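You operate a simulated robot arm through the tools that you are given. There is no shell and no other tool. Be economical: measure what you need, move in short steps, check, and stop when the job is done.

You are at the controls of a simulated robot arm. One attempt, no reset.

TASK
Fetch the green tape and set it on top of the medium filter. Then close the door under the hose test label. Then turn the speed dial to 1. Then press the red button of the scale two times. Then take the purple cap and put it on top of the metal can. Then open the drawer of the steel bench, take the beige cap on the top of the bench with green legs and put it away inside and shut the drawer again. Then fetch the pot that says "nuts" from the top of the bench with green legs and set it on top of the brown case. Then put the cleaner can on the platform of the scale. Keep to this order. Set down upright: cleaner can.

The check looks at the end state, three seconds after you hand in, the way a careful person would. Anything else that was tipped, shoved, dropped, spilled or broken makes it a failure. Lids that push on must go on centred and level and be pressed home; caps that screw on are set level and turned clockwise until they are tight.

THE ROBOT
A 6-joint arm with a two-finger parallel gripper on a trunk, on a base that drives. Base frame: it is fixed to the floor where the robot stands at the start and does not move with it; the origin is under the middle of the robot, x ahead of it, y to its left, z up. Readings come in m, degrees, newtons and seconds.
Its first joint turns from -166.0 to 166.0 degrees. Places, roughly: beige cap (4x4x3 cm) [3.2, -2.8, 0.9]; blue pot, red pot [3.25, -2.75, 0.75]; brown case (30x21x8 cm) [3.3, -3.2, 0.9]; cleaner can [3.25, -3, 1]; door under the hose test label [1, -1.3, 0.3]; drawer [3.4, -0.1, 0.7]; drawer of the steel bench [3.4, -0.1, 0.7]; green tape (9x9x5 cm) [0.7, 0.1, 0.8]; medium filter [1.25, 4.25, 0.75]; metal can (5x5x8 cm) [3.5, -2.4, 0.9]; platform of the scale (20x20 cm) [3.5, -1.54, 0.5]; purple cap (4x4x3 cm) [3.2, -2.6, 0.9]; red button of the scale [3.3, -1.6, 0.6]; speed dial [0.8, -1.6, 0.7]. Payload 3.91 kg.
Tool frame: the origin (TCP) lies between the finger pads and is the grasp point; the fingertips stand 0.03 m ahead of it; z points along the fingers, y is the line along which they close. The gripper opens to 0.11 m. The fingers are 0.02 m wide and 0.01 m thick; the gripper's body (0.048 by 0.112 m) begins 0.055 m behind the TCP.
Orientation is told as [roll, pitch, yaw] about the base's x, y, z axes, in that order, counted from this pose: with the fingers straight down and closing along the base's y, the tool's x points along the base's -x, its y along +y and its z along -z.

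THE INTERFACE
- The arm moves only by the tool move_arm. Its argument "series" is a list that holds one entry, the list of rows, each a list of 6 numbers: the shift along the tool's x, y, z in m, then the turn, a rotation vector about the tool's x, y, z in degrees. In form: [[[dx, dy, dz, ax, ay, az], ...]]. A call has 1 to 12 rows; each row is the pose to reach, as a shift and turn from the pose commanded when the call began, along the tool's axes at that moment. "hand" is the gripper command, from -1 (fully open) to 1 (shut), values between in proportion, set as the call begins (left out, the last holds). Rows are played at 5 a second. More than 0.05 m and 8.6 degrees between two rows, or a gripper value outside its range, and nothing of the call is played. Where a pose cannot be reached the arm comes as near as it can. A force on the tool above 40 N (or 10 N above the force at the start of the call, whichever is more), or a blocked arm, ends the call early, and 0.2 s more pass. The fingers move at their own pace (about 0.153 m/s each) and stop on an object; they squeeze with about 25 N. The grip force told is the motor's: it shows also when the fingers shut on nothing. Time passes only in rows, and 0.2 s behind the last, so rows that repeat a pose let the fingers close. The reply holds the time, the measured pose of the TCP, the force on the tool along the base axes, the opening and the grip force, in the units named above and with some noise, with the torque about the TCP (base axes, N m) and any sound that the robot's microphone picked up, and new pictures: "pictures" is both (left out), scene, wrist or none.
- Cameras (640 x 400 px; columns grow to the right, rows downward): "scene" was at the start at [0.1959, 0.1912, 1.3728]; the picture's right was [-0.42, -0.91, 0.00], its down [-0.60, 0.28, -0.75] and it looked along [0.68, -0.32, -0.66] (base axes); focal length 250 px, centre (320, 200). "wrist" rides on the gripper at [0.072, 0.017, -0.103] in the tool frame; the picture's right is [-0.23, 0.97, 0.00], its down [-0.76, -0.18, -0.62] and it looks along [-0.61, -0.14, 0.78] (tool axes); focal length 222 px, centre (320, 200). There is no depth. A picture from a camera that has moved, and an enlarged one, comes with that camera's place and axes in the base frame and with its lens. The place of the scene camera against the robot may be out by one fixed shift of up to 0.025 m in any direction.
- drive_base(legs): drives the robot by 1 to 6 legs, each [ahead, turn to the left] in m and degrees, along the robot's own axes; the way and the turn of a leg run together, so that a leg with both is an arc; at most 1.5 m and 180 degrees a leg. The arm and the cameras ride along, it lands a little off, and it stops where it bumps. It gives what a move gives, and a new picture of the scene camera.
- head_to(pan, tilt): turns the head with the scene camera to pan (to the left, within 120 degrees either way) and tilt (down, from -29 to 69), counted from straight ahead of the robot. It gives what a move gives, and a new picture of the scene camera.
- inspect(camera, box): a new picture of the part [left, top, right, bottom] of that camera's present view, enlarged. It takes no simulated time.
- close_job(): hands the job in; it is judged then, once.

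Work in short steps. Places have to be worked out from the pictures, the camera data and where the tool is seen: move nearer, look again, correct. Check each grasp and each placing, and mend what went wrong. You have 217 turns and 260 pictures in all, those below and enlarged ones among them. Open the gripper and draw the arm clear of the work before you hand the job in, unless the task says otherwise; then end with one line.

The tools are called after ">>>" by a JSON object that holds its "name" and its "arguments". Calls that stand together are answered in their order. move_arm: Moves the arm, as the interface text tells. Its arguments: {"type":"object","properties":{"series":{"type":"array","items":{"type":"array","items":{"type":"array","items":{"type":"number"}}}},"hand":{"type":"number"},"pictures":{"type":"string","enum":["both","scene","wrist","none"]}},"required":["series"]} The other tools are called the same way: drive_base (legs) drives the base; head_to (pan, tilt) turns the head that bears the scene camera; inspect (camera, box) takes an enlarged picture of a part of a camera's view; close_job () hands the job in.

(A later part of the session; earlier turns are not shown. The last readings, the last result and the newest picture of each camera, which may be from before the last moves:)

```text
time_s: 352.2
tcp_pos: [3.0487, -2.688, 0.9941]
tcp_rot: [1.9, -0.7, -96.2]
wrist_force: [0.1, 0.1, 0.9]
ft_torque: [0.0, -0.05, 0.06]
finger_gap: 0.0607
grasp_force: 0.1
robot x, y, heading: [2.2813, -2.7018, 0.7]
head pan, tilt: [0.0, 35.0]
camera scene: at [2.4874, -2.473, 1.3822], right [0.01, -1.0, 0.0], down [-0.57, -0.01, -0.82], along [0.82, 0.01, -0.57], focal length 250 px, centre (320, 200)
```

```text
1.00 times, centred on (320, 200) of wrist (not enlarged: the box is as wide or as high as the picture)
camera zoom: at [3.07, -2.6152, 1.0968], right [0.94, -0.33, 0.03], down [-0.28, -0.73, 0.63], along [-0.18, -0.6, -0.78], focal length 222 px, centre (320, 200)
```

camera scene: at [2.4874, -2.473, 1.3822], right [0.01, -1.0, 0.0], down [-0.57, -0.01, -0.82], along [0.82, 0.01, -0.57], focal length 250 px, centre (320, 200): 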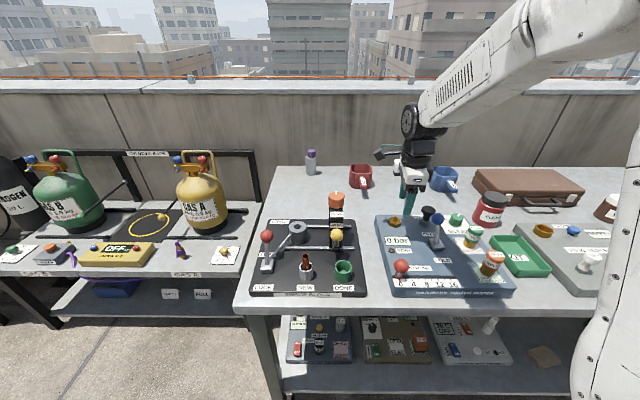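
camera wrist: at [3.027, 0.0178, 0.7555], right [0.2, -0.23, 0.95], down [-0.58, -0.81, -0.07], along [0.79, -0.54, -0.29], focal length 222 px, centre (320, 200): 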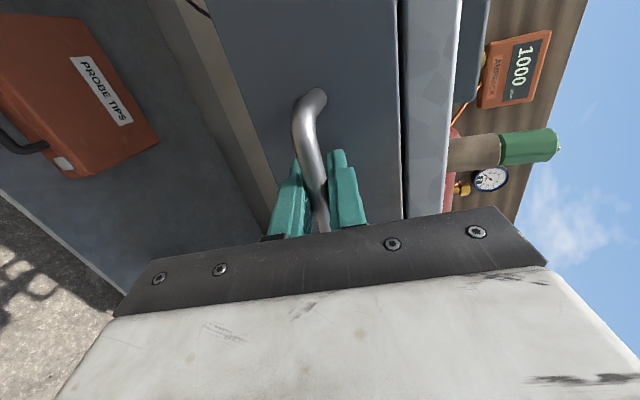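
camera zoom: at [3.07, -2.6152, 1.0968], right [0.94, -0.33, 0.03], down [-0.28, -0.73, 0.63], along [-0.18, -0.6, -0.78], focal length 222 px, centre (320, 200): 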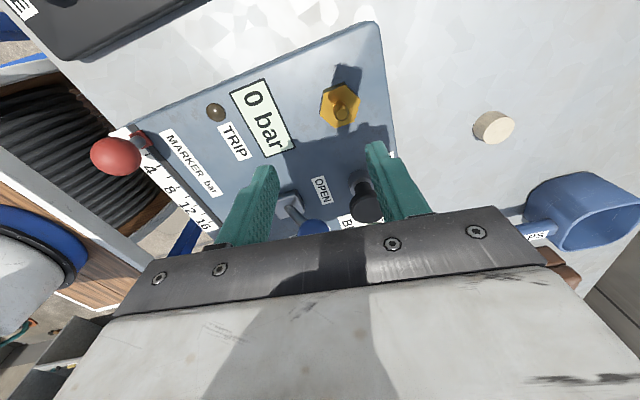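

Beige cap at about (3.222, -2.757). I move over it.

>>> {"name": "move_arm", "arguments": {"series": [[[-0.005, 0.02, -0.03, 0.3, -1, 0], [-0.012, 0.06, -0.04, 0.5, -2, 0], [-0.02, 0.1, -0.04, 0.5, -2, 0], [-0.028, 0.14, -0.02, 0.5, -2, 0], [-0.036, 0.175, 0.0, 0.5, -2, 0], [-0.036, 0.175, 0.02, 0.5, -2, 0]]], "pictures": "none"}}

>>> {"name": "inspect", "arguments": {"camera": "wrist", "box": [200, 40, 440, 190]}}

```text
time_s: 353.6
tcp_pos: [3.2184, -2.7441, 0.9799]
tcp_rot: [1.4, -2.8, -96.0]
wrist_force: [-0.3, -1.0, -0.3]
ft_torque: [0.01, 0.03, -0.02]
finger_gap: 0.0607
grasp_force: 0.0
robot x, y, heading: [2.2806, -2.7043, 0.6]
head pan, tilt: [0.0, 35.0]
```

```text
2.67 times, centred on (320, 115) of wrist
camera zoom: at [3.2422, -2.6675, 1.0798], right [0.94, -0.33, 0.03], down [-0.27, -0.71, 0.65], along [-0.19, -0.63, -0.76], focal length 592 px, centre (320, 427)
```

zoom: 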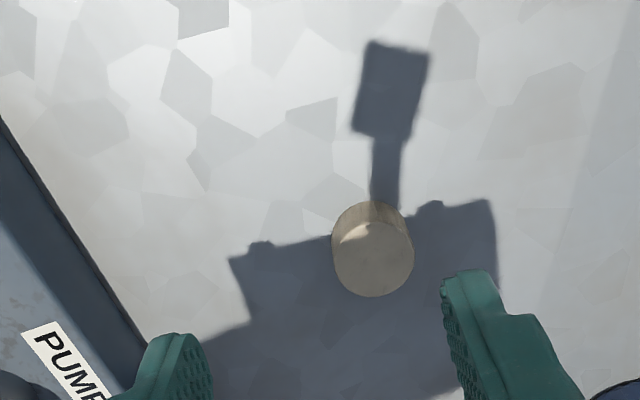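

The cap is at (3.236, -2.770). I correct the small tilt, shift and descend to just above it.

>>> {"name": "move_arm", "arguments": {"series": [[[-0.012, 0.01, 0.02, 0.7, 1.4, 0], [-0.023, 0.02, 0.05, 1.4, 2.8, 0], [-0.023, 0.02, 0.075, 1.4, 2.8, 0]]], "pictures": "none"}}

>>> {"name": "inspect", "arguments": {"camera": "wrist", "box": [200, 80, 440, 230]}}

```text
time_s: 354.4
tcp_pos: [3.2352, -2.7717, 0.9058]
tcp_rot: [0.0, 0.1, -96.2]
wrist_force: [0.3, -0.8, 0.8]
ft_torque: [0.0, -0.03, 0.0]
finger_gap: 0.0608
grasp_force: 0.0
robot x, y, heading: [2.2805, -2.7029, 0.6]
head pan, tilt: [0.0, 35.0]
```

```text
2.67 times, centred on (320, 155) of wrist
camera zoom: at [3.2606, -2.6997, 1.0093], right [0.94, -0.33, 0.0], down [-0.26, -0.74, 0.62], along [-0.2, -0.59, -0.78], focal length 592 px, centre (320, 320)
```

zoom: 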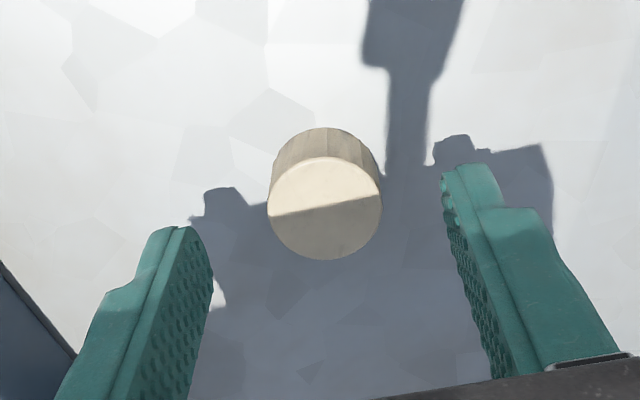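

Well aligned. I descend to 2 mm off the bench and close.

>>> {"name": "move_arm", "arguments": {"series": [[[0, 0.002, 0.018, 0, 0, 0], [0, 0.002, 0.033, 0, 0, 0], [0, 0.002, 0.033, 0, 0, 0]]], "pictures": "none"}}

>>> {"name": "move_arm", "arguments": {"series": [[[0, 0, 0, 0, 0, 0], [0, 0, 0, 0, 0, 0], [0, 0, 0, 0, 0, 0]]], "hand": 1, "pictures": "none"}}

>>> {"name": "move_arm", "arguments": {"series": [[[0, 0, -0.04, 0, 0, 0], [0, 0, -0.08, 0, 0, 0], [0, 0, -0.12, 0, 0, 0], [0, 0, -0.14, 0, 0, 0]]], "pictures": "wrist"}}

```text
time_s: 355.2
tcp_pos: [3.2406, -2.7709, 0.8744]
tcp_rot: [-0.1, 0.2, -96.1]
wrist_force: [-0.3, -0.3, 0.2]
ft_torque: [0.02, 0.01, 0.02]
finger_gap: 0.0607
grasp_force: 0.0
robot x, y, heading: [2.2829, -2.7013, 0.5]
head pan, tilt: [0.0, 35.0]
```

```text
time_s: 356.0
tcp_pos: [3.24, -2.7708, 0.8741]
tcp_rot: [0.0, 0.1, -96.1]
wrist_force: [0.2, 0.6, -0.7]
ft_torque: [-0.01, 0.0, 0.03]
finger_gap: 0.0281
grasp_force: 24.7
robot x, y, heading: [2.2824, -2.7029, 0.5]
head pan, tilt: [0.0, 35.0]
```

```text
time_s: 357.0
tcp_pos: [3.2383, -2.7717, 1.0149]
tcp_rot: [0.0, 0.1, -96.2]
wrist_force: [0.2, 0.9, -0.9]
ft_torque: [-0.02, -0.01, -0.01]
finger_gap: 0.0282
grasp_force: 25.0
robot x, y, heading: [2.2836, -2.6978, 0.6]
head pan, tilt: [0.0, 35.0]
camera wrist: at [3.2636, -2.7011, 1.1173], right [0.94, -0.33, 0.0], down [-0.26, -0.74, 0.62], along [-0.21, -0.59, -0.78], focal length 222 px, centre (320, 200)
```

wrist: 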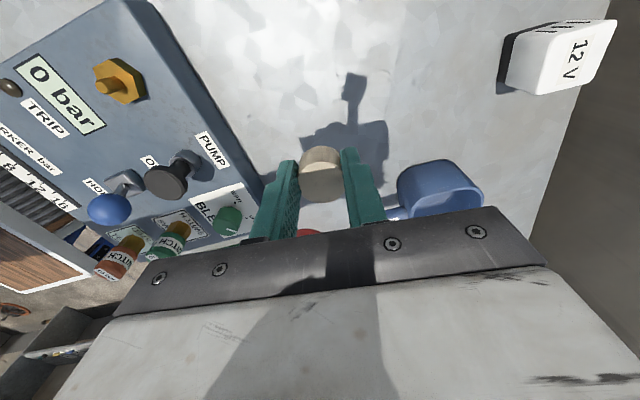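

The cap is held. I retract and drive back to the drawer.

>>> {"name": "move_arm", "arguments": {"series": [[[0.007, -0.035, -0.01, 0, 0, 0], [0.014, -0.07, -0.02, 0, 0, 0], [0.021, -0.105, -0.02, 0, 0, 0], [0.028, -0.14, -0.02, 0, 0, 0], [0.032, -0.174, -0.02, 0, 0, 0], [0.036, -0.21, -0.02, 0, 0, 0]]], "pictures": "none"}}

>>> {"name": "drive_base", "arguments": {"legs": [[-0.35, 0], [0, 90], [1.5, 0], [0.97, 0], [0, -90]]}}

```text
time_s: 358.4
tcp_pos: [3.0358, -2.7133, 1.0313]
tcp_rot: [0.0, 0.1, -96.1]
wrist_force: [-0.1, 1.0, -0.6]
ft_torque: [-0.01, 0.02, 0.01]
finger_gap: 0.0282
grasp_force: 25.4
robot x, y, heading: [2.2829, -2.702, 0.7]
head pan, tilt: [0.0, 35.0]
```

```text
time_s: 380.0
tcp_pos: [2.6016, -0.2129, 1.0312]
tcp_rot: [0.0, 0.2, -93.6]
wrist_force: [-0.3, 0.6, 0.0]
ft_torque: [0.02, 0.01, 0.04]
finger_gap: 0.0292
grasp_force: 25.1
robot x, y, heading: [1.8507, -0.2383, 3.4]
head pan, tilt: [0.0, 35.0]
camera scene: at [2.0422, 0.0036, 1.3823], right [0.06, -1.0, 0.0], down [-0.57, -0.03, -0.82], along [0.82, 0.05, -0.57], focal length 250 px, centre (320, 200)
```

scene: 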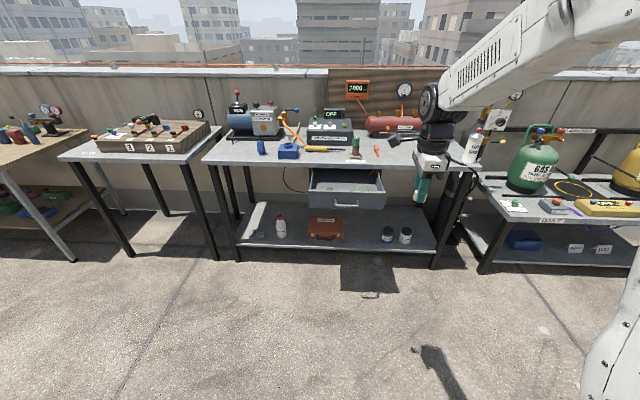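

The drawer is open ahead. I straighten and drive closer.

>>> {"name": "drive_base", "arguments": {"legs": [[0, -3.4], [0.37, 0]]}}

>>> {"name": "inspect", "arguments": {"camera": "wrist", "box": [0, 0, 640, 400]}}

>>> {"name": "inspect", "arguments": {"camera": "scene", "box": [200, 130, 440, 280]}}

```text
time_s: 382.8
tcp_pos: [2.97, -0.2515, 1.0325]
tcp_rot: [0.0, 0.1, -96.6]
wrist_force: [-0.7, 0.1, -0.2]
ft_torque: [0.0, -0.03, -0.03]
finger_gap: 0.0291
grasp_force: 24.9
robot x, y, heading: [2.2157, -0.2332, 0.1]
head pan, tilt: [0.0, 35.0]
camera scene: at [2.4229, -0.0076, 1.3823], right [0.0, -1.0, 0.0], down [-0.57, 0.0, -0.82], along [0.82, 0.0, -0.57], focal length 250 px, centre (320, 200)
```

scene: 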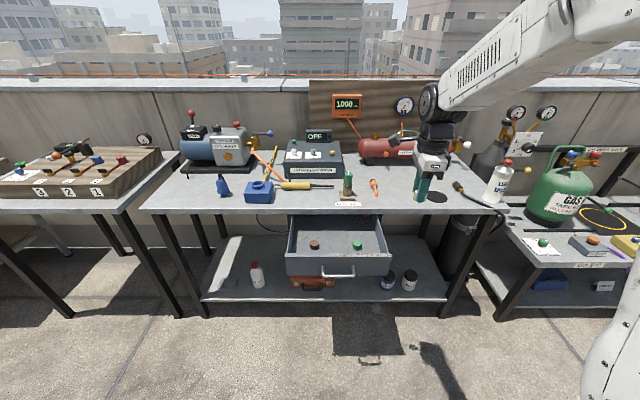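

```text
1.00 times, centred on (320, 200) of wrist (not enlarged: the box is as wide or as high as the picture)
camera zoom: at [2.9957, -0.1814, 1.1351], right [0.94, -0.34, 0.0], down [-0.26, -0.74, 0.62], along [-0.21, -0.59, -0.78], focal length 222 px, centre (320, 200)
```

zoom: 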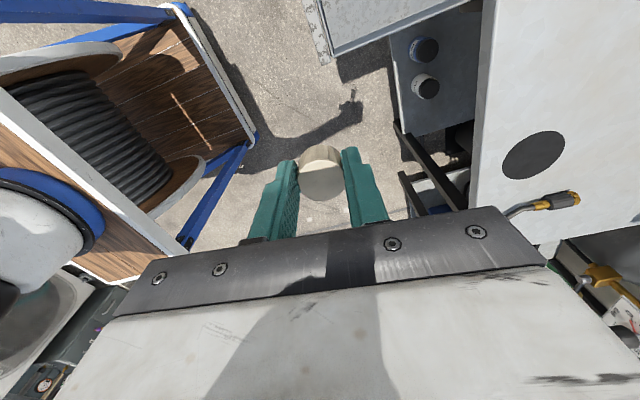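

```text
2.67 times, centred on (320, 205) of scene
camera zoom: at [2.4229, -0.0076, 1.3823], right [0.0, -1.0, 0.0], down [-0.57, 0.0, -0.82], along [0.82, 0.0, -0.57], focal length 665 px, centre (320, 187)
```

zoom: 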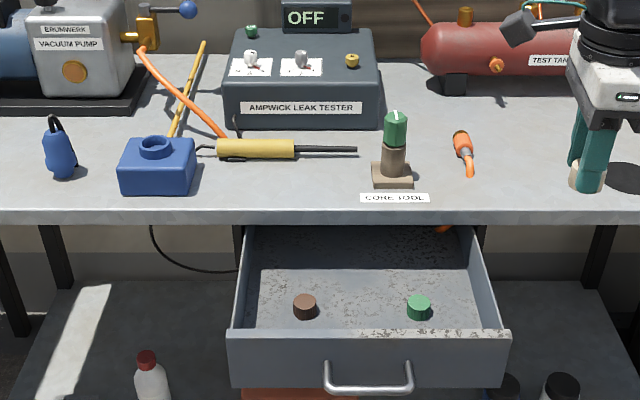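

I rotate the tool to yaw 0 and move above the open drawer, between the two caps already there.

>>> {"name": "move_arm", "arguments": {"series": [[[0.015, 0.005, 0, 0, 0, -8], [0.03, 0.01, 0, 0, 0, -16], [0.045, 0.015, 0, 0, 0, -24], [0.06, 0.02, 0, 0, 0, -32], [0.08, 0.027, 0, 0, 0, -40], [0.1, 0.034, 0, 0, 0, -48], [0.12, 0.041, 0.0, 0, 0, -56], [0.14, 0.048, 0.01, 0, 0, -64], [0.155, 0.055, 0.02, 0, 0, -72], [0.17, 0.06, 0.03, 0, 0, -80], [0.18, 0.066, 0.04, 0, 0, -88], [0.189, 0.069, 0.05, 0, 0, -96.5]]], "pictures": "wrist"}}

>>> {"name": "inspect", "arguments": {"camera": "scene", "box": [240, 130, 440, 280]}}

```text
time_s: 385.4
tcp_pos: [3.0599, -0.0715, 0.9819]
tcp_rot: [0.1, 0.0, 0.0]
wrist_force: [0.4, -0.2, -0.3]
ft_torque: [0.0, -0.03, 0.04]
finger_gap: 0.0293
grasp_force: 25.4
robot x, y, heading: [2.2169, -0.2332, 0.2]
head pan, tilt: [0.0, 35.0]
camera wrist: at [2.9886, -0.0544, 1.0851], right [0.23, 0.97, 0.0], down [0.76, -0.18, 0.62], along [0.61, -0.14, -0.78], focal length 222 px, centre (320, 200)
```

wrist: 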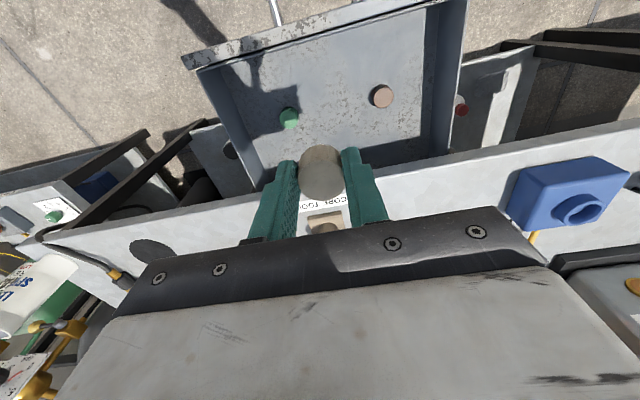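

```text
2.67 times, centred on (340, 205) of scene
camera zoom: at [2.4228, -0.0077, 1.3823], right [0.0, -1.0, 0.0], down [-0.57, 0.0, -0.82], along [0.82, 0.0, -0.57], focal length 665 px, centre (267, 187)
```

zoom: 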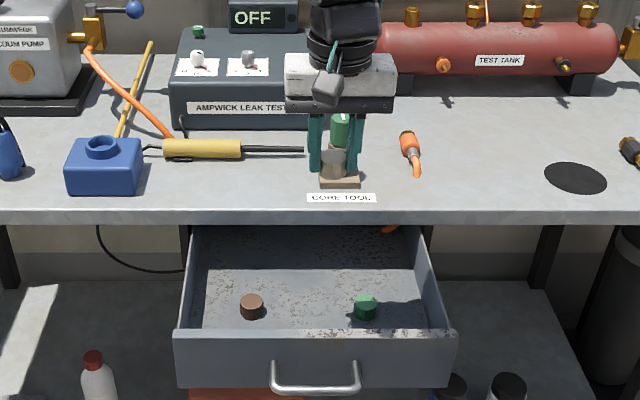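

Clear window x 2.996–3.148. I shift to y=-0.055 and lower into the drawer.

>>> {"name": "move_arm", "arguments": {"series": [[[-0.003, 0.008, 0.04, 0, 0, 0], [-0.005, 0.016, 0.08, 0, 0, 0], [-0.005, 0.016, 0.12, 0, 0, 0], [-0.005, 0.016, 0.16, 0, 0, 0], [-0.005, 0.016, 0.2, 0, 0, 0], [-0.005, 0.016, 0.23, 0, 0, 0]]], "pictures": "wrist"}}

>>> {"name": "inspect", "arguments": {"camera": "scene", "box": [260, 160, 400, 270]}}

```text
time_s: 386.8
tcp_pos: [3.0654, -0.0556, 0.7528]
tcp_rot: [0.1, -0.1, -0.1]
wrist_force: [-0.8, 0.0, 0.7]
ft_torque: [0.01, -0.02, 0.02]
finger_gap: 0.0291
grasp_force: 25.0
robot x, y, heading: [2.2141, -0.2341, -0.1]
head pan, tilt: [0.0, 35.0]
camera wrist: at [2.993, -0.0381, 0.8569], right [0.23, 0.97, 0.0], down [0.76, -0.18, 0.62], along [0.61, -0.14, -0.78], focal length 222 px, centre (320, 200)
```

wrist: 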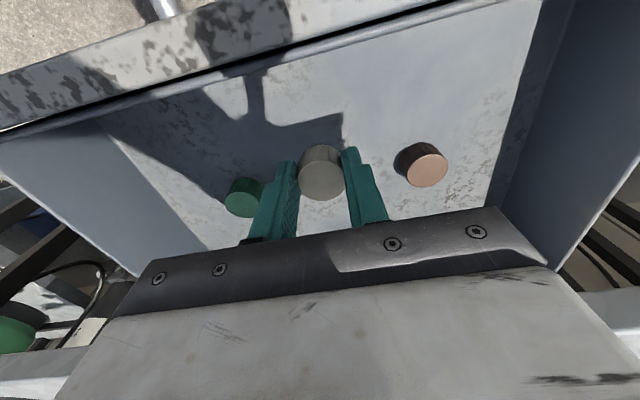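

```text
3.64 times, centred on (330, 215) of scene
camera zoom: at [2.4226, -0.0076, 1.3823], right [0.0, -1.0, 0.0], down [-0.57, 0.0, -0.82], along [0.82, 0.0, -0.57], focal length 907 px, centre (284, 146)
```

zoom: 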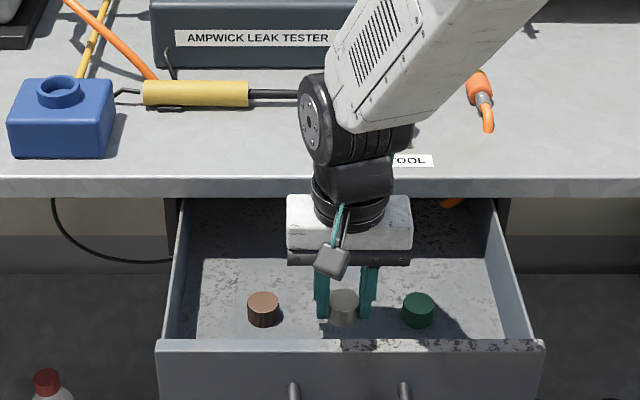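

Good spacing. I continue down slowly until contact.

>>> {"name": "move_arm", "arguments": {"series": [[[0, 0, 0.01, 0, 0, 0], [0, 0, 0.02, 0, 0, 0], [0, 0, 0.025, 0, 0, 0], [0, 0, 0.03, 0, 0, 0], [0, 0, 0.034, 0, 0, 0], [0, 0, 0.038, 0, 0, 0], [0, 0, 0.042, 0, 0, 0], [0, 0, 0.046, 0, 0, 0]]], "pictures": "none"}}

>>> {"name": "inspect", "arguments": {"camera": "wrist", "box": [180, 90, 480, 260]}}

```text
time_s: 388.6
tcp_pos: [3.0676, -0.0561, 0.7123]
tcp_rot: [0.1, -0.4, 0.0]
wrist_force: [0.5, -1.3, 9.7]
ft_torque: [-0.13, 0.01, 0.0]
finger_gap: 0.0289
grasp_force: 25.0
robot x, y, heading: [2.2186, -0.2353, 0.0]
head pan, tilt: [0.0, 35.0]
stopped in row 8: the force on the tool passed its limit at 46 N (the readings are from after the stop); the commanded pose is now the measured one
```

```text
2.13 times, centred on (330, 175) of wrist
camera zoom: at [2.9953, -0.0376, 0.8148], right [0.23, 0.97, 0.0], down [0.76, -0.18, 0.63], along [0.61, -0.14, -0.78], focal length 474 px, centre (299, 253)
```

zoom: 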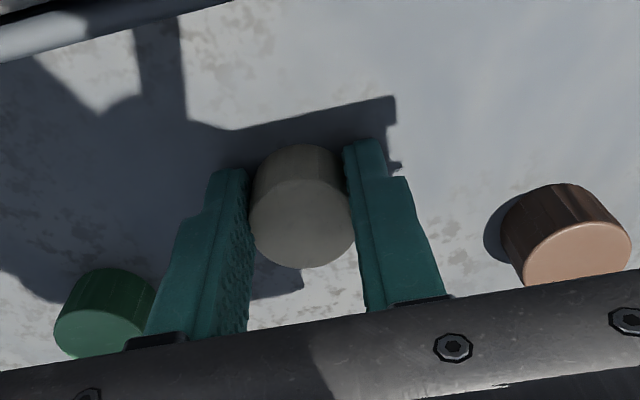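

Cap on the drawer floor. I open slightly and lift out.

>>> {"name": "move_arm", "arguments": {"series": [[[0, 0, -0.001, 0, 0, 0], [0, 0, -0.001, 0, 0, 0], [0, 0, -0.001, 0, 0, 0], [0, 0, -0.03, 0, 0, 0], [0, 0, -0.07, 0, 0, 0], [0, 0, -0.11, 0, 0, 0], [0, 0, -0.15, 0, 0, 0], [0, 0, -0.19, 0, 0, 0], [0, 0, -0.23, 0, 0, 0]]], "hand": 0.2, "pictures": "wrist"}}

```text
time_s: 390.6
tcp_pos: [3.068, -0.0565, 0.939]
tcp_rot: [0.2, -0.1, 0.0]
wrist_force: [0.4, 0.2, -0.7]
ft_torque: [0.0, 0.04, 0.0]
finger_gap: 0.0442
grasp_force: 0.1
robot x, y, heading: [2.2168, -0.2347, 0.1]
head pan, tilt: [0.0, 35.0]
camera wrist: at [2.9957, -0.0383, 1.0415], right [0.23, 0.97, 0.0], down [0.76, -0.18, 0.63], along [0.61, -0.14, -0.78], focal length 222 px, centre (320, 200)
```

wrist: 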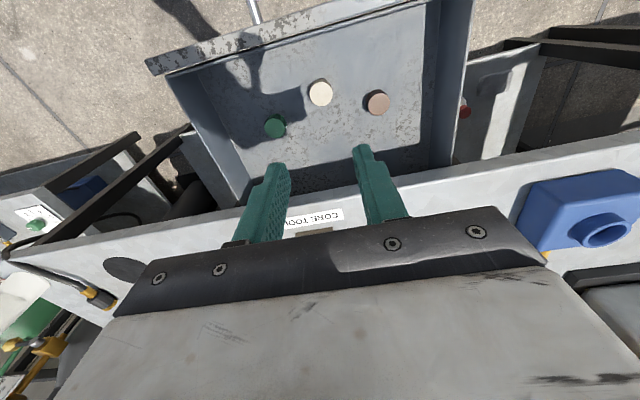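

The beige cap is in the drawer. To close it I back off, pitch the closed fingers about 40° forward, and push the drawer front beside its handle by driving.

>>> {"name": "drive_base", "arguments": {"legs": [[-0.37, 0]]}}

>>> {"name": "move_arm", "arguments": {"series": [[[-0.025, -0.011, 0.032, 0, -5.7, 0], [-0.05, -0.022, 0.064, 0, -11.4, 0], [-0.074, -0.032, 0.096, 0, -17.1, 0], [-0.098, -0.043, 0.128, 0, -22.9, 0], [-0.123, -0.054, 0.16, 0, -28.6, 0], [-0.147, -0.064, 0.192, 0, -34.3, 0], [-0.172, -0.075, 0.224, 0, -40, 0]]], "hand": 1}}

```text
time_s: 393.0
tcp_pos: [2.6921, -0.0598, 0.9399]
tcp_rot: [0.2, -0.3, -0.4]
wrist_force: [-0.3, -0.3, 0.8]
ft_torque: [0.03, -0.01, 0.0]
finger_gap: 0.0443
grasp_force: 0.1
robot x, y, heading: [1.8398, -0.2315, -0.4]
head pan, tilt: [0.0, 35.0]
camera scene: at [2.047, -0.0088, 1.3823], right [0.0, -1.0, 0.0], down [-0.57, 0.0, -0.82], along [0.82, 0.0, -0.57], focal length 250 px, centre (320, 200)
```

scene: 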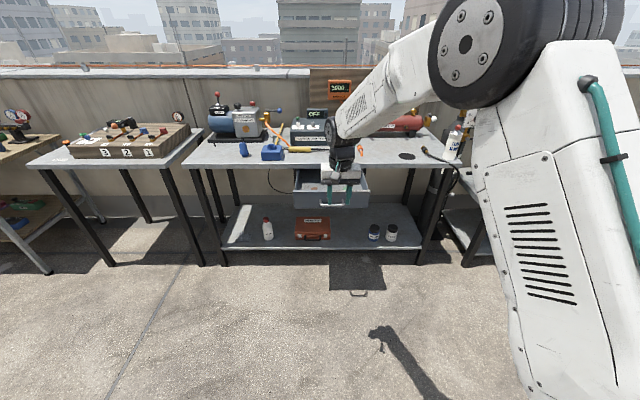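

```text
time_s: 394.6
tcp_pos: [2.86, -0.1401, 0.7144]
tcp_rot: [4.6, -39.0, -8.8]
wrist_force: [1.8, 1.2, 0.6]
ft_torque: [-0.1, 0.14, 0.06]
finger_gap: 0.0
grasp_force: 25.0
robot x, y, heading: [1.8365, -0.2328, -0.2]
head pan, tilt: [0.0, 35.0]
camera scene: at [2.0466, -0.0087, 1.3823], right [0.0, -1.0, 0.0], down [-0.57, 0.0, -0.82], along [0.82, 0.0, -0.57], focal length 250 px, centre (320, 200)
camera wrist: at [2.7414, -0.1118, 0.7486], right [0.27, 0.94, 0.2], down [0.17, -0.26, 0.95], along [0.95, -0.22, -0.23], focal length 222 px, centre (320, 200)
```

scene: 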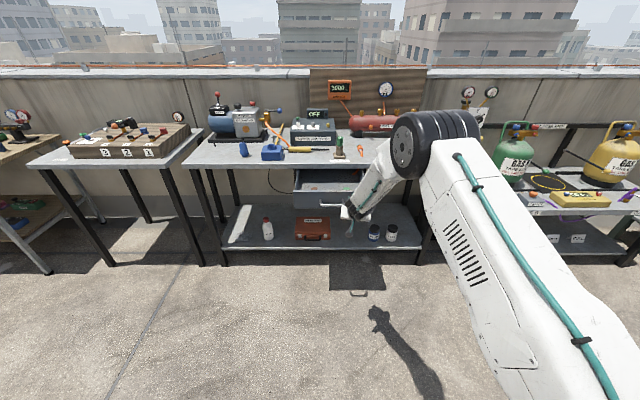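
wrist: 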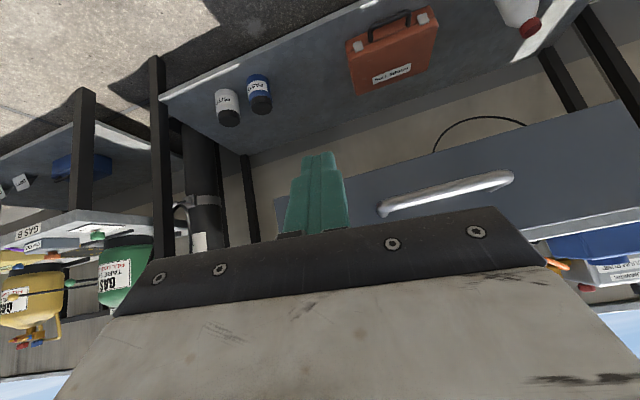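

The tip is at z 0.69 near the panel's lower part. The bench overhang protrudes a bit, so I add more pitch (about 55°), raise slightly, and recheck.

>>> {"name": "move_arm", "arguments": {"series": [[[0, 0, 0, 0, 0, 0], [-0.002, 0, -0.003, 0, -5, 0], [-0.004, 0, -0.006, 0, -10, 0], [-0.006, 0, -0.008, 0, -15, 0], [-0.006, 0, -0.008, 0, -15, 0]]], "pictures": "wrist"}}

```text
time_s: 395.8
tcp_pos: [2.8637, -0.1374, 0.7257]
tcp_rot: [0.3, -55.4, -0.8]
wrist_force: [-0.1, -0.1, -0.2]
ft_torque: [0.0, -0.01, -0.02]
finger_gap: 0.0002
grasp_force: 25.1
robot x, y, heading: [1.8345, -0.2305, -0.2]
head pan, tilt: [0.0, 35.0]
camera wrist: at [2.7378, -0.1183, 0.7247], right [0.14, 0.97, 0.19], down [-0.08, -0.18, 0.98], along [0.99, -0.15, 0.05], focal length 222 px, centre (320, 200)
```

wrist: 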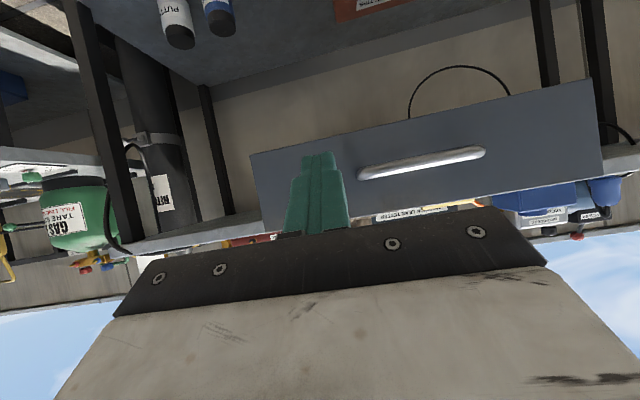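

Clean pose. I drive forward to push the drawer in.

>>> {"name": "drive_base", "arguments": {"legs": [[0.2, 0]]}}

```text
time_s: 397.4
tcp_pos: [3.0639, -0.1378, 0.7256]
tcp_rot: [0.3, -55.3, -0.7]
wrist_force: [-0.6, -0.5, 0.5]
ft_torque: [-0.03, 0.0, -0.03]
finger_gap: 0.0
grasp_force: 25.4
robot x, y, heading: [2.0389, -0.237, -0.1]
head pan, tilt: [0.0, 35.0]
camera scene: at [2.2484, -0.0096, 1.3822], right [0.0, -1.0, 0.0], down [-0.57, 0.0, -0.82], along [0.82, 0.0, -0.57], focal length 250 px, centre (320, 200)
```

scene: 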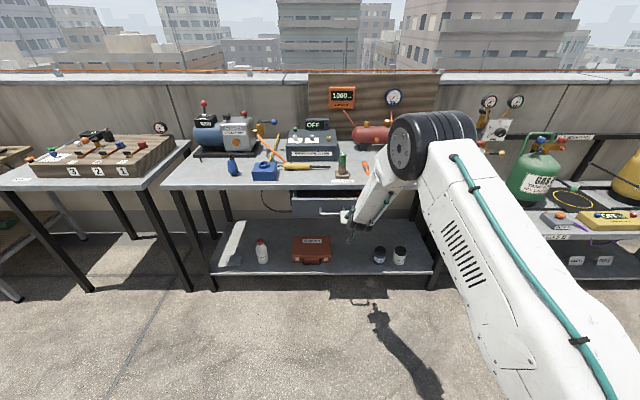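

The drawer is moving in smoothly. I drive the remaining distance.

>>> {"name": "drive_base", "arguments": {"legs": [[0.085, 0]]}}

>>> {"name": "inspect", "arguments": {"camera": "wrist", "box": [180, 60, 620, 300]}}

```text
time_s: 398.5
tcp_pos: [3.1509, -0.1408, 0.7249]
tcp_rot: [0.3, -55.3, -0.7]
wrist_force: [-0.3, -0.9, 0.6]
ft_torque: [0.03, 0.01, 0.01]
finger_gap: 0.0
grasp_force: 25.3
robot x, y, heading: [2.1281, -0.2365, -0.1]
head pan, tilt: [0.0, 35.0]
camera scene: at [2.3351, -0.0103, 1.3822], right [-0.01, -1.0, 0.0], down [-0.57, 0.0, -0.82], along [0.82, 0.0, -0.57], focal length 250 px, centre (320, 200)
```

scene: 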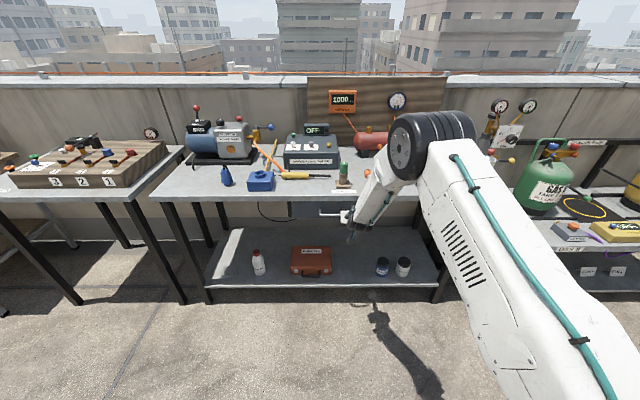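

```text
1.45 times, centred on (400, 180) of wrist
camera zoom: at [3.0256, -0.121, 0.7247], right [0.14, 0.97, 0.19], down [-0.08, -0.18, 0.98], along [0.99, -0.15, 0.05], focal length 323 px, centre (204, 229)
```

zoom: 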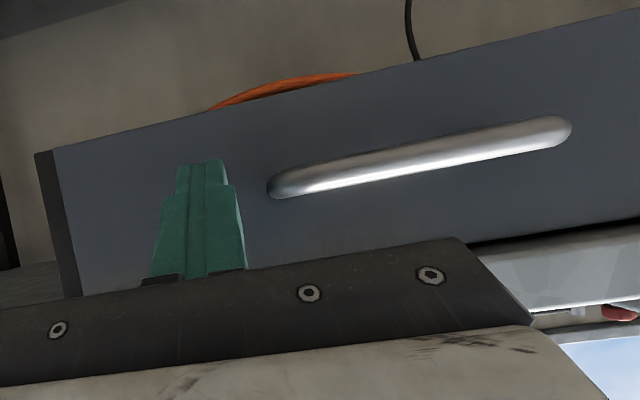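

About 2 cm remain. I finish with small arm steps for force feedback.

>>> {"name": "move_arm", "arguments": {"series": [[[-0.003, 0, 0.004, 0, 0, 0], [-0.006, 0, 0.009, 0, 0, 0], [-0.009, 0, 0.013, 0, 0, 0], [-0.012, 0, 0.017, 0, 0, 0], [-0.014, 0, 0.02, 0, 0, 0], [-0.016, 0, 0.023, 0, 0, 0]]], "pictures": "none"}}

>>> {"name": "inspect", "arguments": {"camera": "wrist", "box": [180, 60, 620, 300]}}

```text
time_s: 399.6
tcp_pos: [3.1702, -0.1397, 0.7243]
tcp_rot: [0.3, -54.8, -0.6]
wrist_force: [-12.3, -0.1, 4.3]
ft_torque: [0.08, -0.03, 0.01]
finger_gap: 0.0
grasp_force: 24.4
robot x, y, heading: [2.1247, -0.238, -0.2]
head pan, tilt: [0.0, 35.0]
stopped in row 5: the force on the tool passed its limit at 50 N (the readings are from after the stop); the commanded pose is now the measured one
```

```text
1.45 times, centred on (400, 180) of wrist
camera zoom: at [3.0451, -0.1208, 0.7235], right [0.14, 0.97, 0.19], down [-0.07, -0.18, 0.98], along [0.99, -0.15, 0.04], focal length 323 px, centre (204, 229)
```

zoom: 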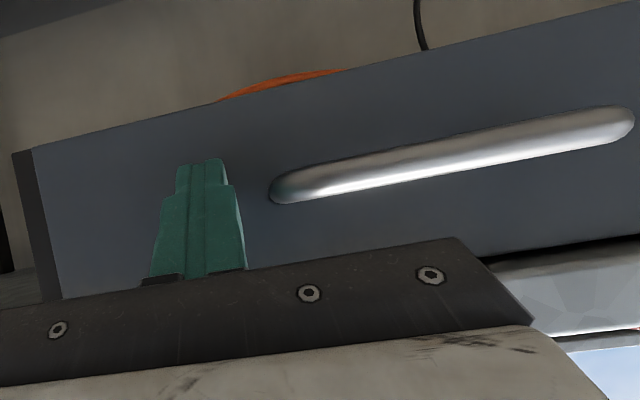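

The drawer front is back at x=3.195, its original closed position. I back away and restore the tool-down pose.

>>> {"name": "drive_base", "arguments": {"legs": [[-0.3, 0]]}}

>>> {"name": "move_arm", "arguments": {"series": [[[0, 0, -0.03, 0, 7, 0], [0.01, 0, -0.06, 0, 14, 0], [0.02, 0, -0.09, 0, 21, 0], [0.02, 0, -0.12, 0, 28, 0], [0.02, 0, -0.15, 0, 35, 0], [0.02, 0, -0.18, 0, 42, 0], [0.02, 0, -0.21, 0, 49, 0], [0.02, 0, -0.24, 0, 55, 0], [0.02, 0, -0.26, 0, 55, 0]]], "hand": -1, "pictures": "none"}}

>>> {"name": "inspect", "arguments": {"camera": "scene", "box": [180, 100, 480, 290]}}

```text
time_s: 401.7
tcp_pos: [2.8685, -0.1377, 0.724]
tcp_rot: [0.4, -54.9, -0.6]
wrist_force: [-0.5, -0.4, 0.3]
ft_torque: [0.01, -0.05, 0.01]
finger_gap: 0.0
grasp_force: 25.0
robot x, y, heading: [1.8268, -0.2318, -0.2]
head pan, tilt: [0.0, 35.0]
camera scene: at [2.0322, -0.0087, 1.3822], right [-0.01, -1.0, 0.0], down [-0.57, 0.0, -0.82], along [0.82, 0.0, -0.57], focal length 250 px, centre (320, 200)
```

scene: 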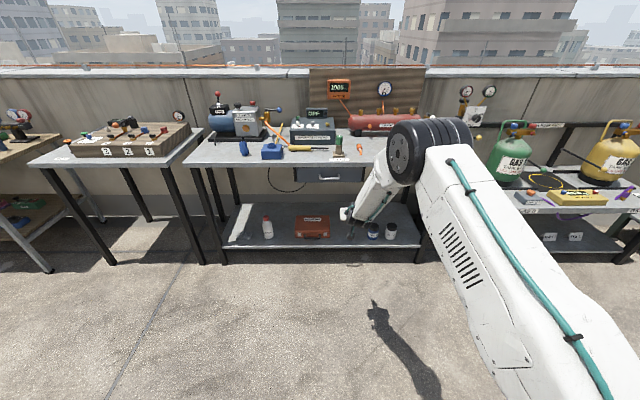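

```text
time_s: 403.7
tcp_pos: [2.6465, -0.135, 0.8571]
tcp_rot: [0.1, 0.2, -0.5]
wrist_force: [-0.5, 0.0, -1.4]
ft_torque: [-0.02, -0.01, -0.01]
finger_gap: 0.1102
grasp_force: 0.1
out of reach, approached as far as the arm can: row 4
robot x, y, heading: [1.8239, -0.2372, -0.4]
head pan, tilt: [0.0, 35.0]
```

```text
2.11 times, centred on (330, 195) of scene
camera zoom: at [2.0325, -0.0087, 1.3822], right [-0.01, -1.0, 0.0], down [-0.57, 0.0, -0.82], along [0.82, 0.0, -0.57], focal length 525 px, centre (299, 210)
```

zoom: 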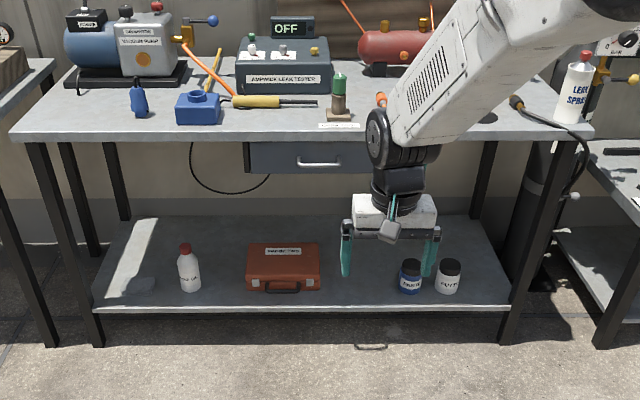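

The drawer is shut and the tool is clean and vertical. Next, the red NUTS pot: I drive to face the green-legged bench at about (2.30, -2.80).

>>> {"name": "drive_base", "arguments": {"legs": [[0.12, 0], [0, -90], [1.5, 0], [1.05, 0], [0, 90], [0.34, 0]]}}

```text
time_s: 425.6
tcp_pos: [2.8153, -2.6888, 0.8562]
tcp_rot: [0.0, 1.5, -0.1]
wrist_force: [-8.5, -0.9, 6.1]
ft_torque: [0.33, 0.07, 0.47]
finger_gap: 0.1091
grasp_force: 0.1
robot x, y, heading: [1.9985, -2.7861, -0.6]
head pan, tilt: [0.0, 35.0]
stopped in leg 6: the force on the tool passed its limit at 108 N (the readings are from after the stop); the commanded pose is now the measured one
camera scene: at [2.2094, -2.559, 1.3824], right [-0.01, -1.0, 0.0], down [-0.57, 0.01, -0.82], along [0.82, -0.01, -0.57], focal length 250 px, centre (320, 200)
```

scene: 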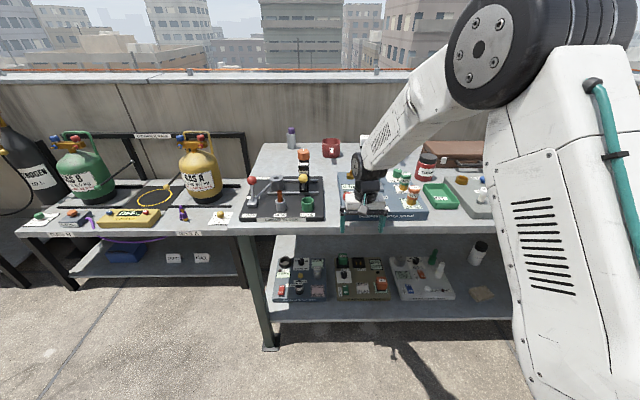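

I forgot to raise the arm, and the fingers bumped the bench front. I back off slightly, raise, and inspect the area.

>>> {"name": "drive_base", "arguments": {"legs": [[-0.12, 0]]}}

>>> {"name": "move_arm", "arguments": {"series": [[[0, 0, -0.04, 0, 0, 0], [0, 0, -0.08, 0, 0, 0], [0, 0, -0.12, 0, 0, 0], [0, 0, -0.16, 0, 0, 0], [0, 0, -0.2, 0, 0, 0]]], "pictures": "none"}}

>>> {"name": "inspect", "arguments": {"camera": "scene", "box": [230, 120, 550, 300]}}

```text
time_s: 426.8
tcp_pos: [2.6967, -2.6877, 0.8556]
tcp_rot: [0.0, 1.3, -0.2]
wrist_force: [0.9, -0.2, 0.0]
ft_torque: [-0.02, 0.03, 0.01]
finger_gap: 0.11
grasp_force: 0.2
robot x, y, heading: [1.8809, -2.7839, -1.0]
head pan, tilt: [0.0, 35.0]
camera scene: at [2.091, -2.5579, 1.3823], right [-0.01, -1.0, 0.0], down [-0.57, 0.01, -0.82], along [0.82, -0.01, -0.57], focal length 250 px, centre (320, 200)
```

scene: 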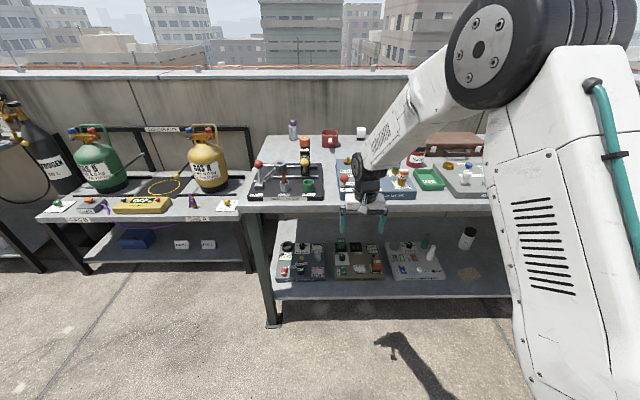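

```text
time_s: 428.0
tcp_pos: [2.7027, -2.6863, 1.0544]
tcp_rot: [0.0, 1.5, -0.2]
wrist_force: [0.2, -0.2, -0.5]
ft_torque: [0.0, 0.02, 0.03]
finger_gap: 0.1101
grasp_force: 0.0
robot x, y, heading: [1.8808, -2.7815, -1.1]
head pan, tilt: [0.0, 35.0]
```

```text
2.00 times, centred on (390, 210) of scene
camera zoom: at [2.0913, -2.5578, 1.3822], right [-0.01, -1.0, 0.0], down [-0.57, 0.01, -0.82], along [0.82, -0.01, -0.57], focal length 499 px, centre (180, 180)
```

zoom: 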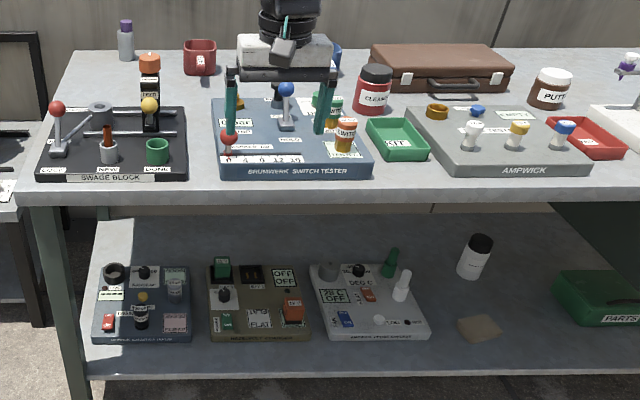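

Nothing displaced: the items and the capped can are all upright. I drive in with the arm raised.

>>> {"name": "drive_base", "arguments": {"legs": [[0, 1.1], [0.42, 0]]}}

```text
time_s: 431.0
tcp_pos: [3.1252, -2.6633, 1.0549]
tcp_rot: [0.0, 1.4, 1.2]
wrist_force: [-0.5, 0.0, 0.2]
ft_torque: [0.0, 0.03, 0.03]
finger_gap: 0.1101
grasp_force: 0.0
robot x, y, heading: [2.3054, -2.7797, 0.8]
head pan, tilt: [0.0, 35.0]
camera scene: at [2.5097, -2.5486, 1.3822], right [0.01, -1.0, 0.0], down [-0.57, -0.01, -0.82], along [0.82, 0.01, -0.57], focal length 250 px, centre (320, 200)
```

scene: 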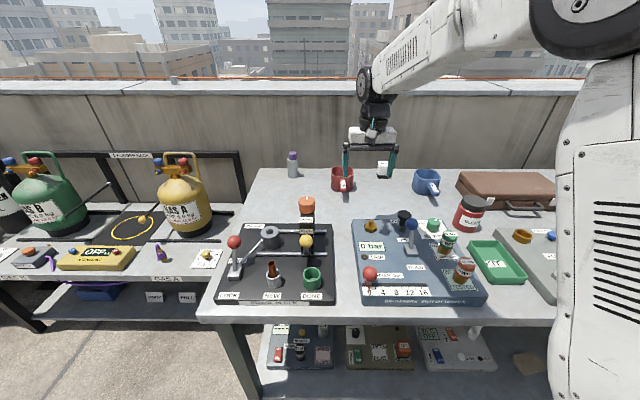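

I move the arm to just in front of the pot for a wrist view.

>>> {"name": "move_arm", "arguments": {"series": [[[-0.045, 0.01, 0.01, 0, -0.5, 0], [-0.09, 0.02, 0.02, 0, -1, 0], [-0.135, 0.03, 0.035, 0, -1.4, 0], [-0.175, 0.04, 0.05, 0, -1.4, 0], [-0.175, 0.04, 0.05, 0, -1.4, 0]]], "pictures": "wrist"}}

```text
time_s: 432.2
tcp_pos: [3.2971, -2.618, 1.0003]
tcp_rot: [0.0, -0.1, 1.1]
wrist_force: [-0.7, 0.3, -0.9]
ft_torque: [0.01, 0.02, 0.01]
finger_gap: 0.1102
grasp_force: 0.3
robot x, y, heading: [2.3025, -2.774, 0.7]
head pan, tilt: [0.0, 35.0]
camera wrist: at [3.2242, -2.6011, 1.103], right [0.21, 0.98, 0.0], down [0.76, -0.16, 0.62], along [0.61, -0.13, -0.78], focal length 222 px, centre (320, 200)
```

wrist: 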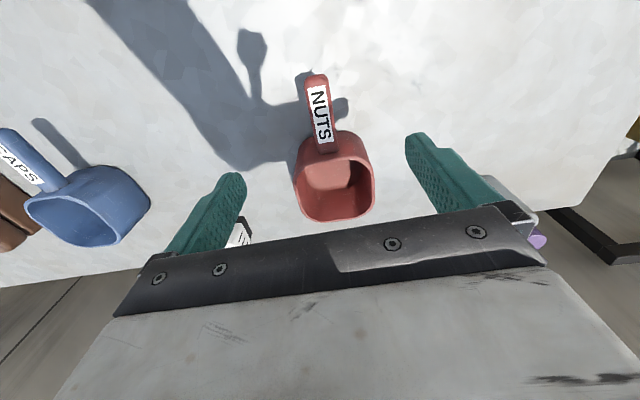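

The pot is about 8 cm wide, aligned with the axes, centred near (3.355, -2.611). I can grip it across its outside. I move over and lower partway.

>>> {"name": "move_arm", "arguments": {"series": [[[-0.03, 0.004, 0.0, 0, 0, 0.5], [-0.055, 0.007, 0.02, 0, 0, 1.1], [-0.055, 0.007, 0.045, 0, 0, 1.1]]], "pictures": "wrist"}}

```text
time_s: 433.0
tcp_pos: [3.3517, -2.6072, 0.9554]
tcp_rot: [0.0, -0.1, 0.0]
wrist_force: [0.3, 0.4, 0.2]
ft_torque: [0.0, -0.02, 0.0]
finger_gap: 0.1101
grasp_force: 0.1
robot x, y, heading: [2.3064, -2.7793, 0.8]
head pan, tilt: [0.0, 35.0]
camera wrist: at [3.2791, -2.5914, 1.0585], right [0.23, 0.97, 0.0], down [0.76, -0.18, 0.62], along [0.61, -0.14, -0.78], focal length 222 px, centre (320, 200)
```

wrist: 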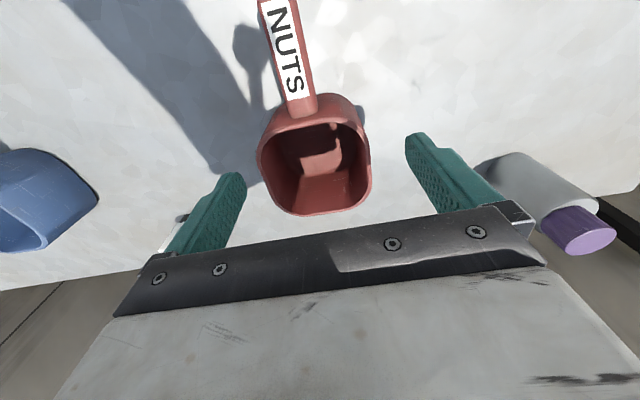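

Rim centre triangulates to (3.363, -2.613, 0.90), about 9 cm wide. I centre and descend around it, watching force.

>>> {"name": "move_arm", "arguments": {"series": [[[-0.011, -0.006, 0.0, 0, 0, 0], [-0.011, -0.006, 0.02, 0, 0, 0], [-0.011, -0.006, 0.035, 0, 0, 0], [-0.011, -0.006, 0.05, 0, 0, 0], [-0.011, -0.006, 0.065, 0, 0, 0]]], "pictures": "wrist"}}

```text
time_s: 434.2
tcp_pos: [3.3625, -2.6172, 0.89]
tcp_rot: [-0.1, 0.0, 0.0]
wrist_force: [0.8, -0.4, 0.9]
ft_torque: [0.03, -0.03, 0.01]
finger_gap: 0.11
grasp_force: 0.0
robot x, y, heading: [2.302, -2.7741, 0.9]
head pan, tilt: [0.0, 35.0]
camera wrist: at [3.2901, -2.5992, 0.9938], right [0.23, 0.97, 0.0], down [0.76, -0.18, 0.62], along [0.61, -0.14, -0.78], focal length 222 px, centre (320, 200)
```

wrist: 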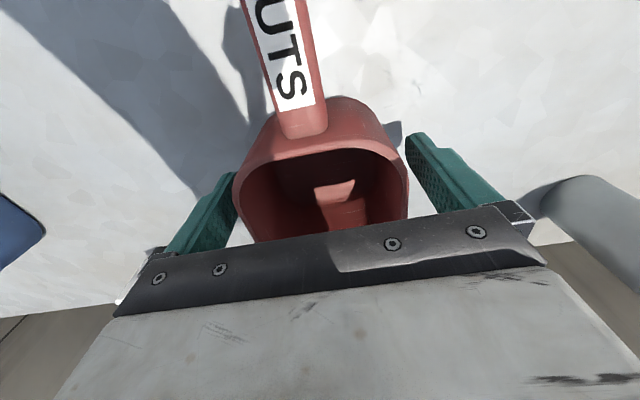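

Straddled with clearance on both sides. I lower 1 cm more and close.

>>> {"name": "move_arm", "arguments": {"series": [[[0, 0.001, 0.008, 0, 0, 0], [0, 0.001, 0.008, 0, 0, 0], [0, 0.001, 0.008, 0, 0, 0], [0, 0.001, 0.008, 0, 0, 0]]], "hand": 1, "pictures": "none"}}

>>> {"name": "move_arm", "arguments": {"series": [[[0, 0, -0.03, 0, 0, 0], [0, 0, -0.06, 0, 0, 0], [0, 0, -0.1, 0, 0, 0], [0, 0, -0.13, 0, 0, 0]]], "pictures": "wrist"}}

```text
time_s: 435.2
tcp_pos: [3.3629, -2.6165, 0.8849]
tcp_rot: [0.0, -0.2, 0.0]
wrist_force: [5.6, -1.8, 20.7]
ft_torque: [0.0, -0.07, -0.14]
finger_gap: 0.0859
grasp_force: 24.9
robot x, y, heading: [2.3069, -2.7801, 0.6]
head pan, tilt: [0.0, 35.0]
```

```text
time_s: 436.2
tcp_pos: [3.3606, -2.6183, 1.012]
tcp_rot: [0.1, 0.0, 0.0]
wrist_force: [-0.1, -1.1, -2.0]
ft_torque: [0.03, 0.03, 0.02]
finger_gap: 0.0857
grasp_force: 24.9
robot x, y, heading: [2.3046, -2.7788, 0.8]
head pan, tilt: [0.0, 35.0]
camera wrist: at [3.2886, -2.6001, 1.1143], right [0.23, 0.97, 0.0], down [0.76, -0.18, 0.62], along [0.61, -0.14, -0.78], focal length 222 px, centre (320, 200)
```

wrist: 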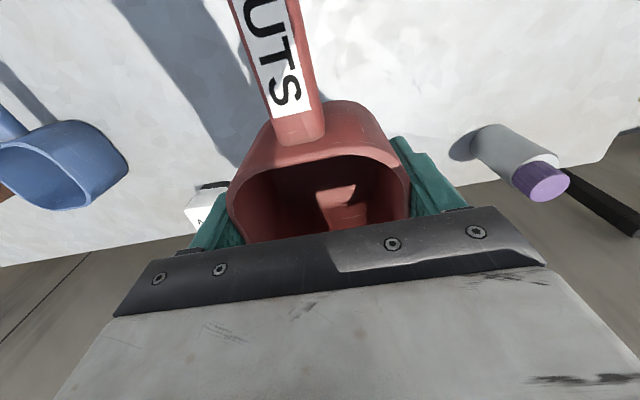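

The pot is lifted level. I carry it along y toward the brown case, passing behind the cleaner jar.

>>> {"name": "move_arm", "arguments": {"series": [[[0, -0.03, -0.025, 0, 0, 0], [0, -0.075, -0.03, 0, 0, 0], [0, -0.12, -0.03, 0, 0, 0], [0, -0.165, -0.03, 0, 0, 0], [0, -0.21, -0.03, 0, 0, 0], [0, -0.255, -0.03, 0, 0, 0], [0, -0.3, -0.03, 0, 0, 0], [0, -0.345, -0.03, 0, 0, 0], [0.005, -0.39, -0.03, 0, 0, 0], [0.01, -0.435, -0.03, 0, 0, 0], [0.015, -0.48, -0.03, 0, 0, 0], [0.02, -0.525, -0.03, 0, 0, 0]]]}}

```text
time_s: 438.8
tcp_pos: [3.3108, -3.1281, 1.0352]
tcp_rot: [-0.1, -0.2, 0.0]
wrist_force: [-0.2, 0.8, 0.0]
ft_torque: [-0.06, 0.02, 0.03]
finger_gap: 0.0857
grasp_force: 24.7
out of reach, approached as far as the arm can: row 9, 10, 11, 12
robot x, y, heading: [2.3091, -2.7802, 0.5]
head pan, tilt: [0.0, 35.0]
camera scene: at [2.5092, -2.5483, 1.3823], right [0.01, -1.0, 0.0], down [-0.57, -0.01, -0.82], along [0.82, 0.01, -0.57], focal length 250 px, centre (320, 200)
camera wrist: at [3.2385, -3.1097, 1.1374], right [0.23, 0.97, 0.0], down [0.76, -0.18, 0.63], along [0.61, -0.14, -0.78], focal length 222 px, centre (320, 200)
```

scene: 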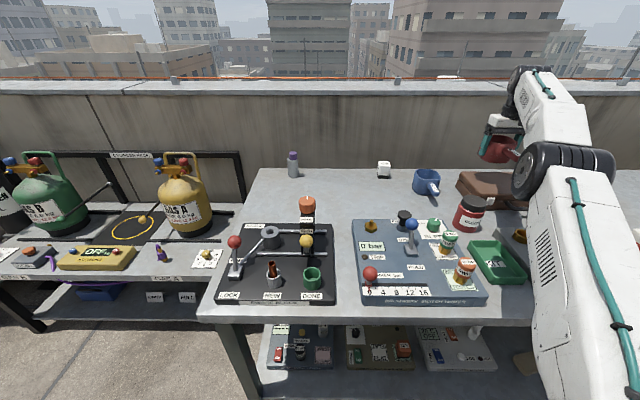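
wrist: 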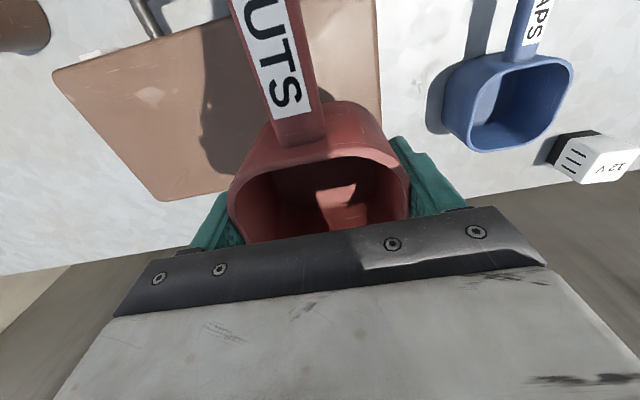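

Case top spans x≈3.22–3.36 and y≈-3.07 to -3.35, so its centre is near (3.29, -3.205). I move over it.

>>> {"name": "move_arm", "arguments": {"series": [[[0.02, -0.03, 0, 0, 0, 0], [0.04, -0.06, 0, 0, 0, 0], [0.045, -0.07, 0, 0, 0, 0]]], "pictures": "none"}}

```text
time_s: 439.6
tcp_pos: [3.2672, -3.1983, 1.0325]
tcp_rot: [0.0, -0.1, 0.0]
wrist_force: [0.4, -0.6, -1.0]
ft_torque: [-0.02, -0.01, -0.04]
finger_gap: 0.0858
grasp_force: 24.8
robot x, y, heading: [2.3088, -2.7759, 0.7]
head pan, tilt: [0.0, 35.0]
```

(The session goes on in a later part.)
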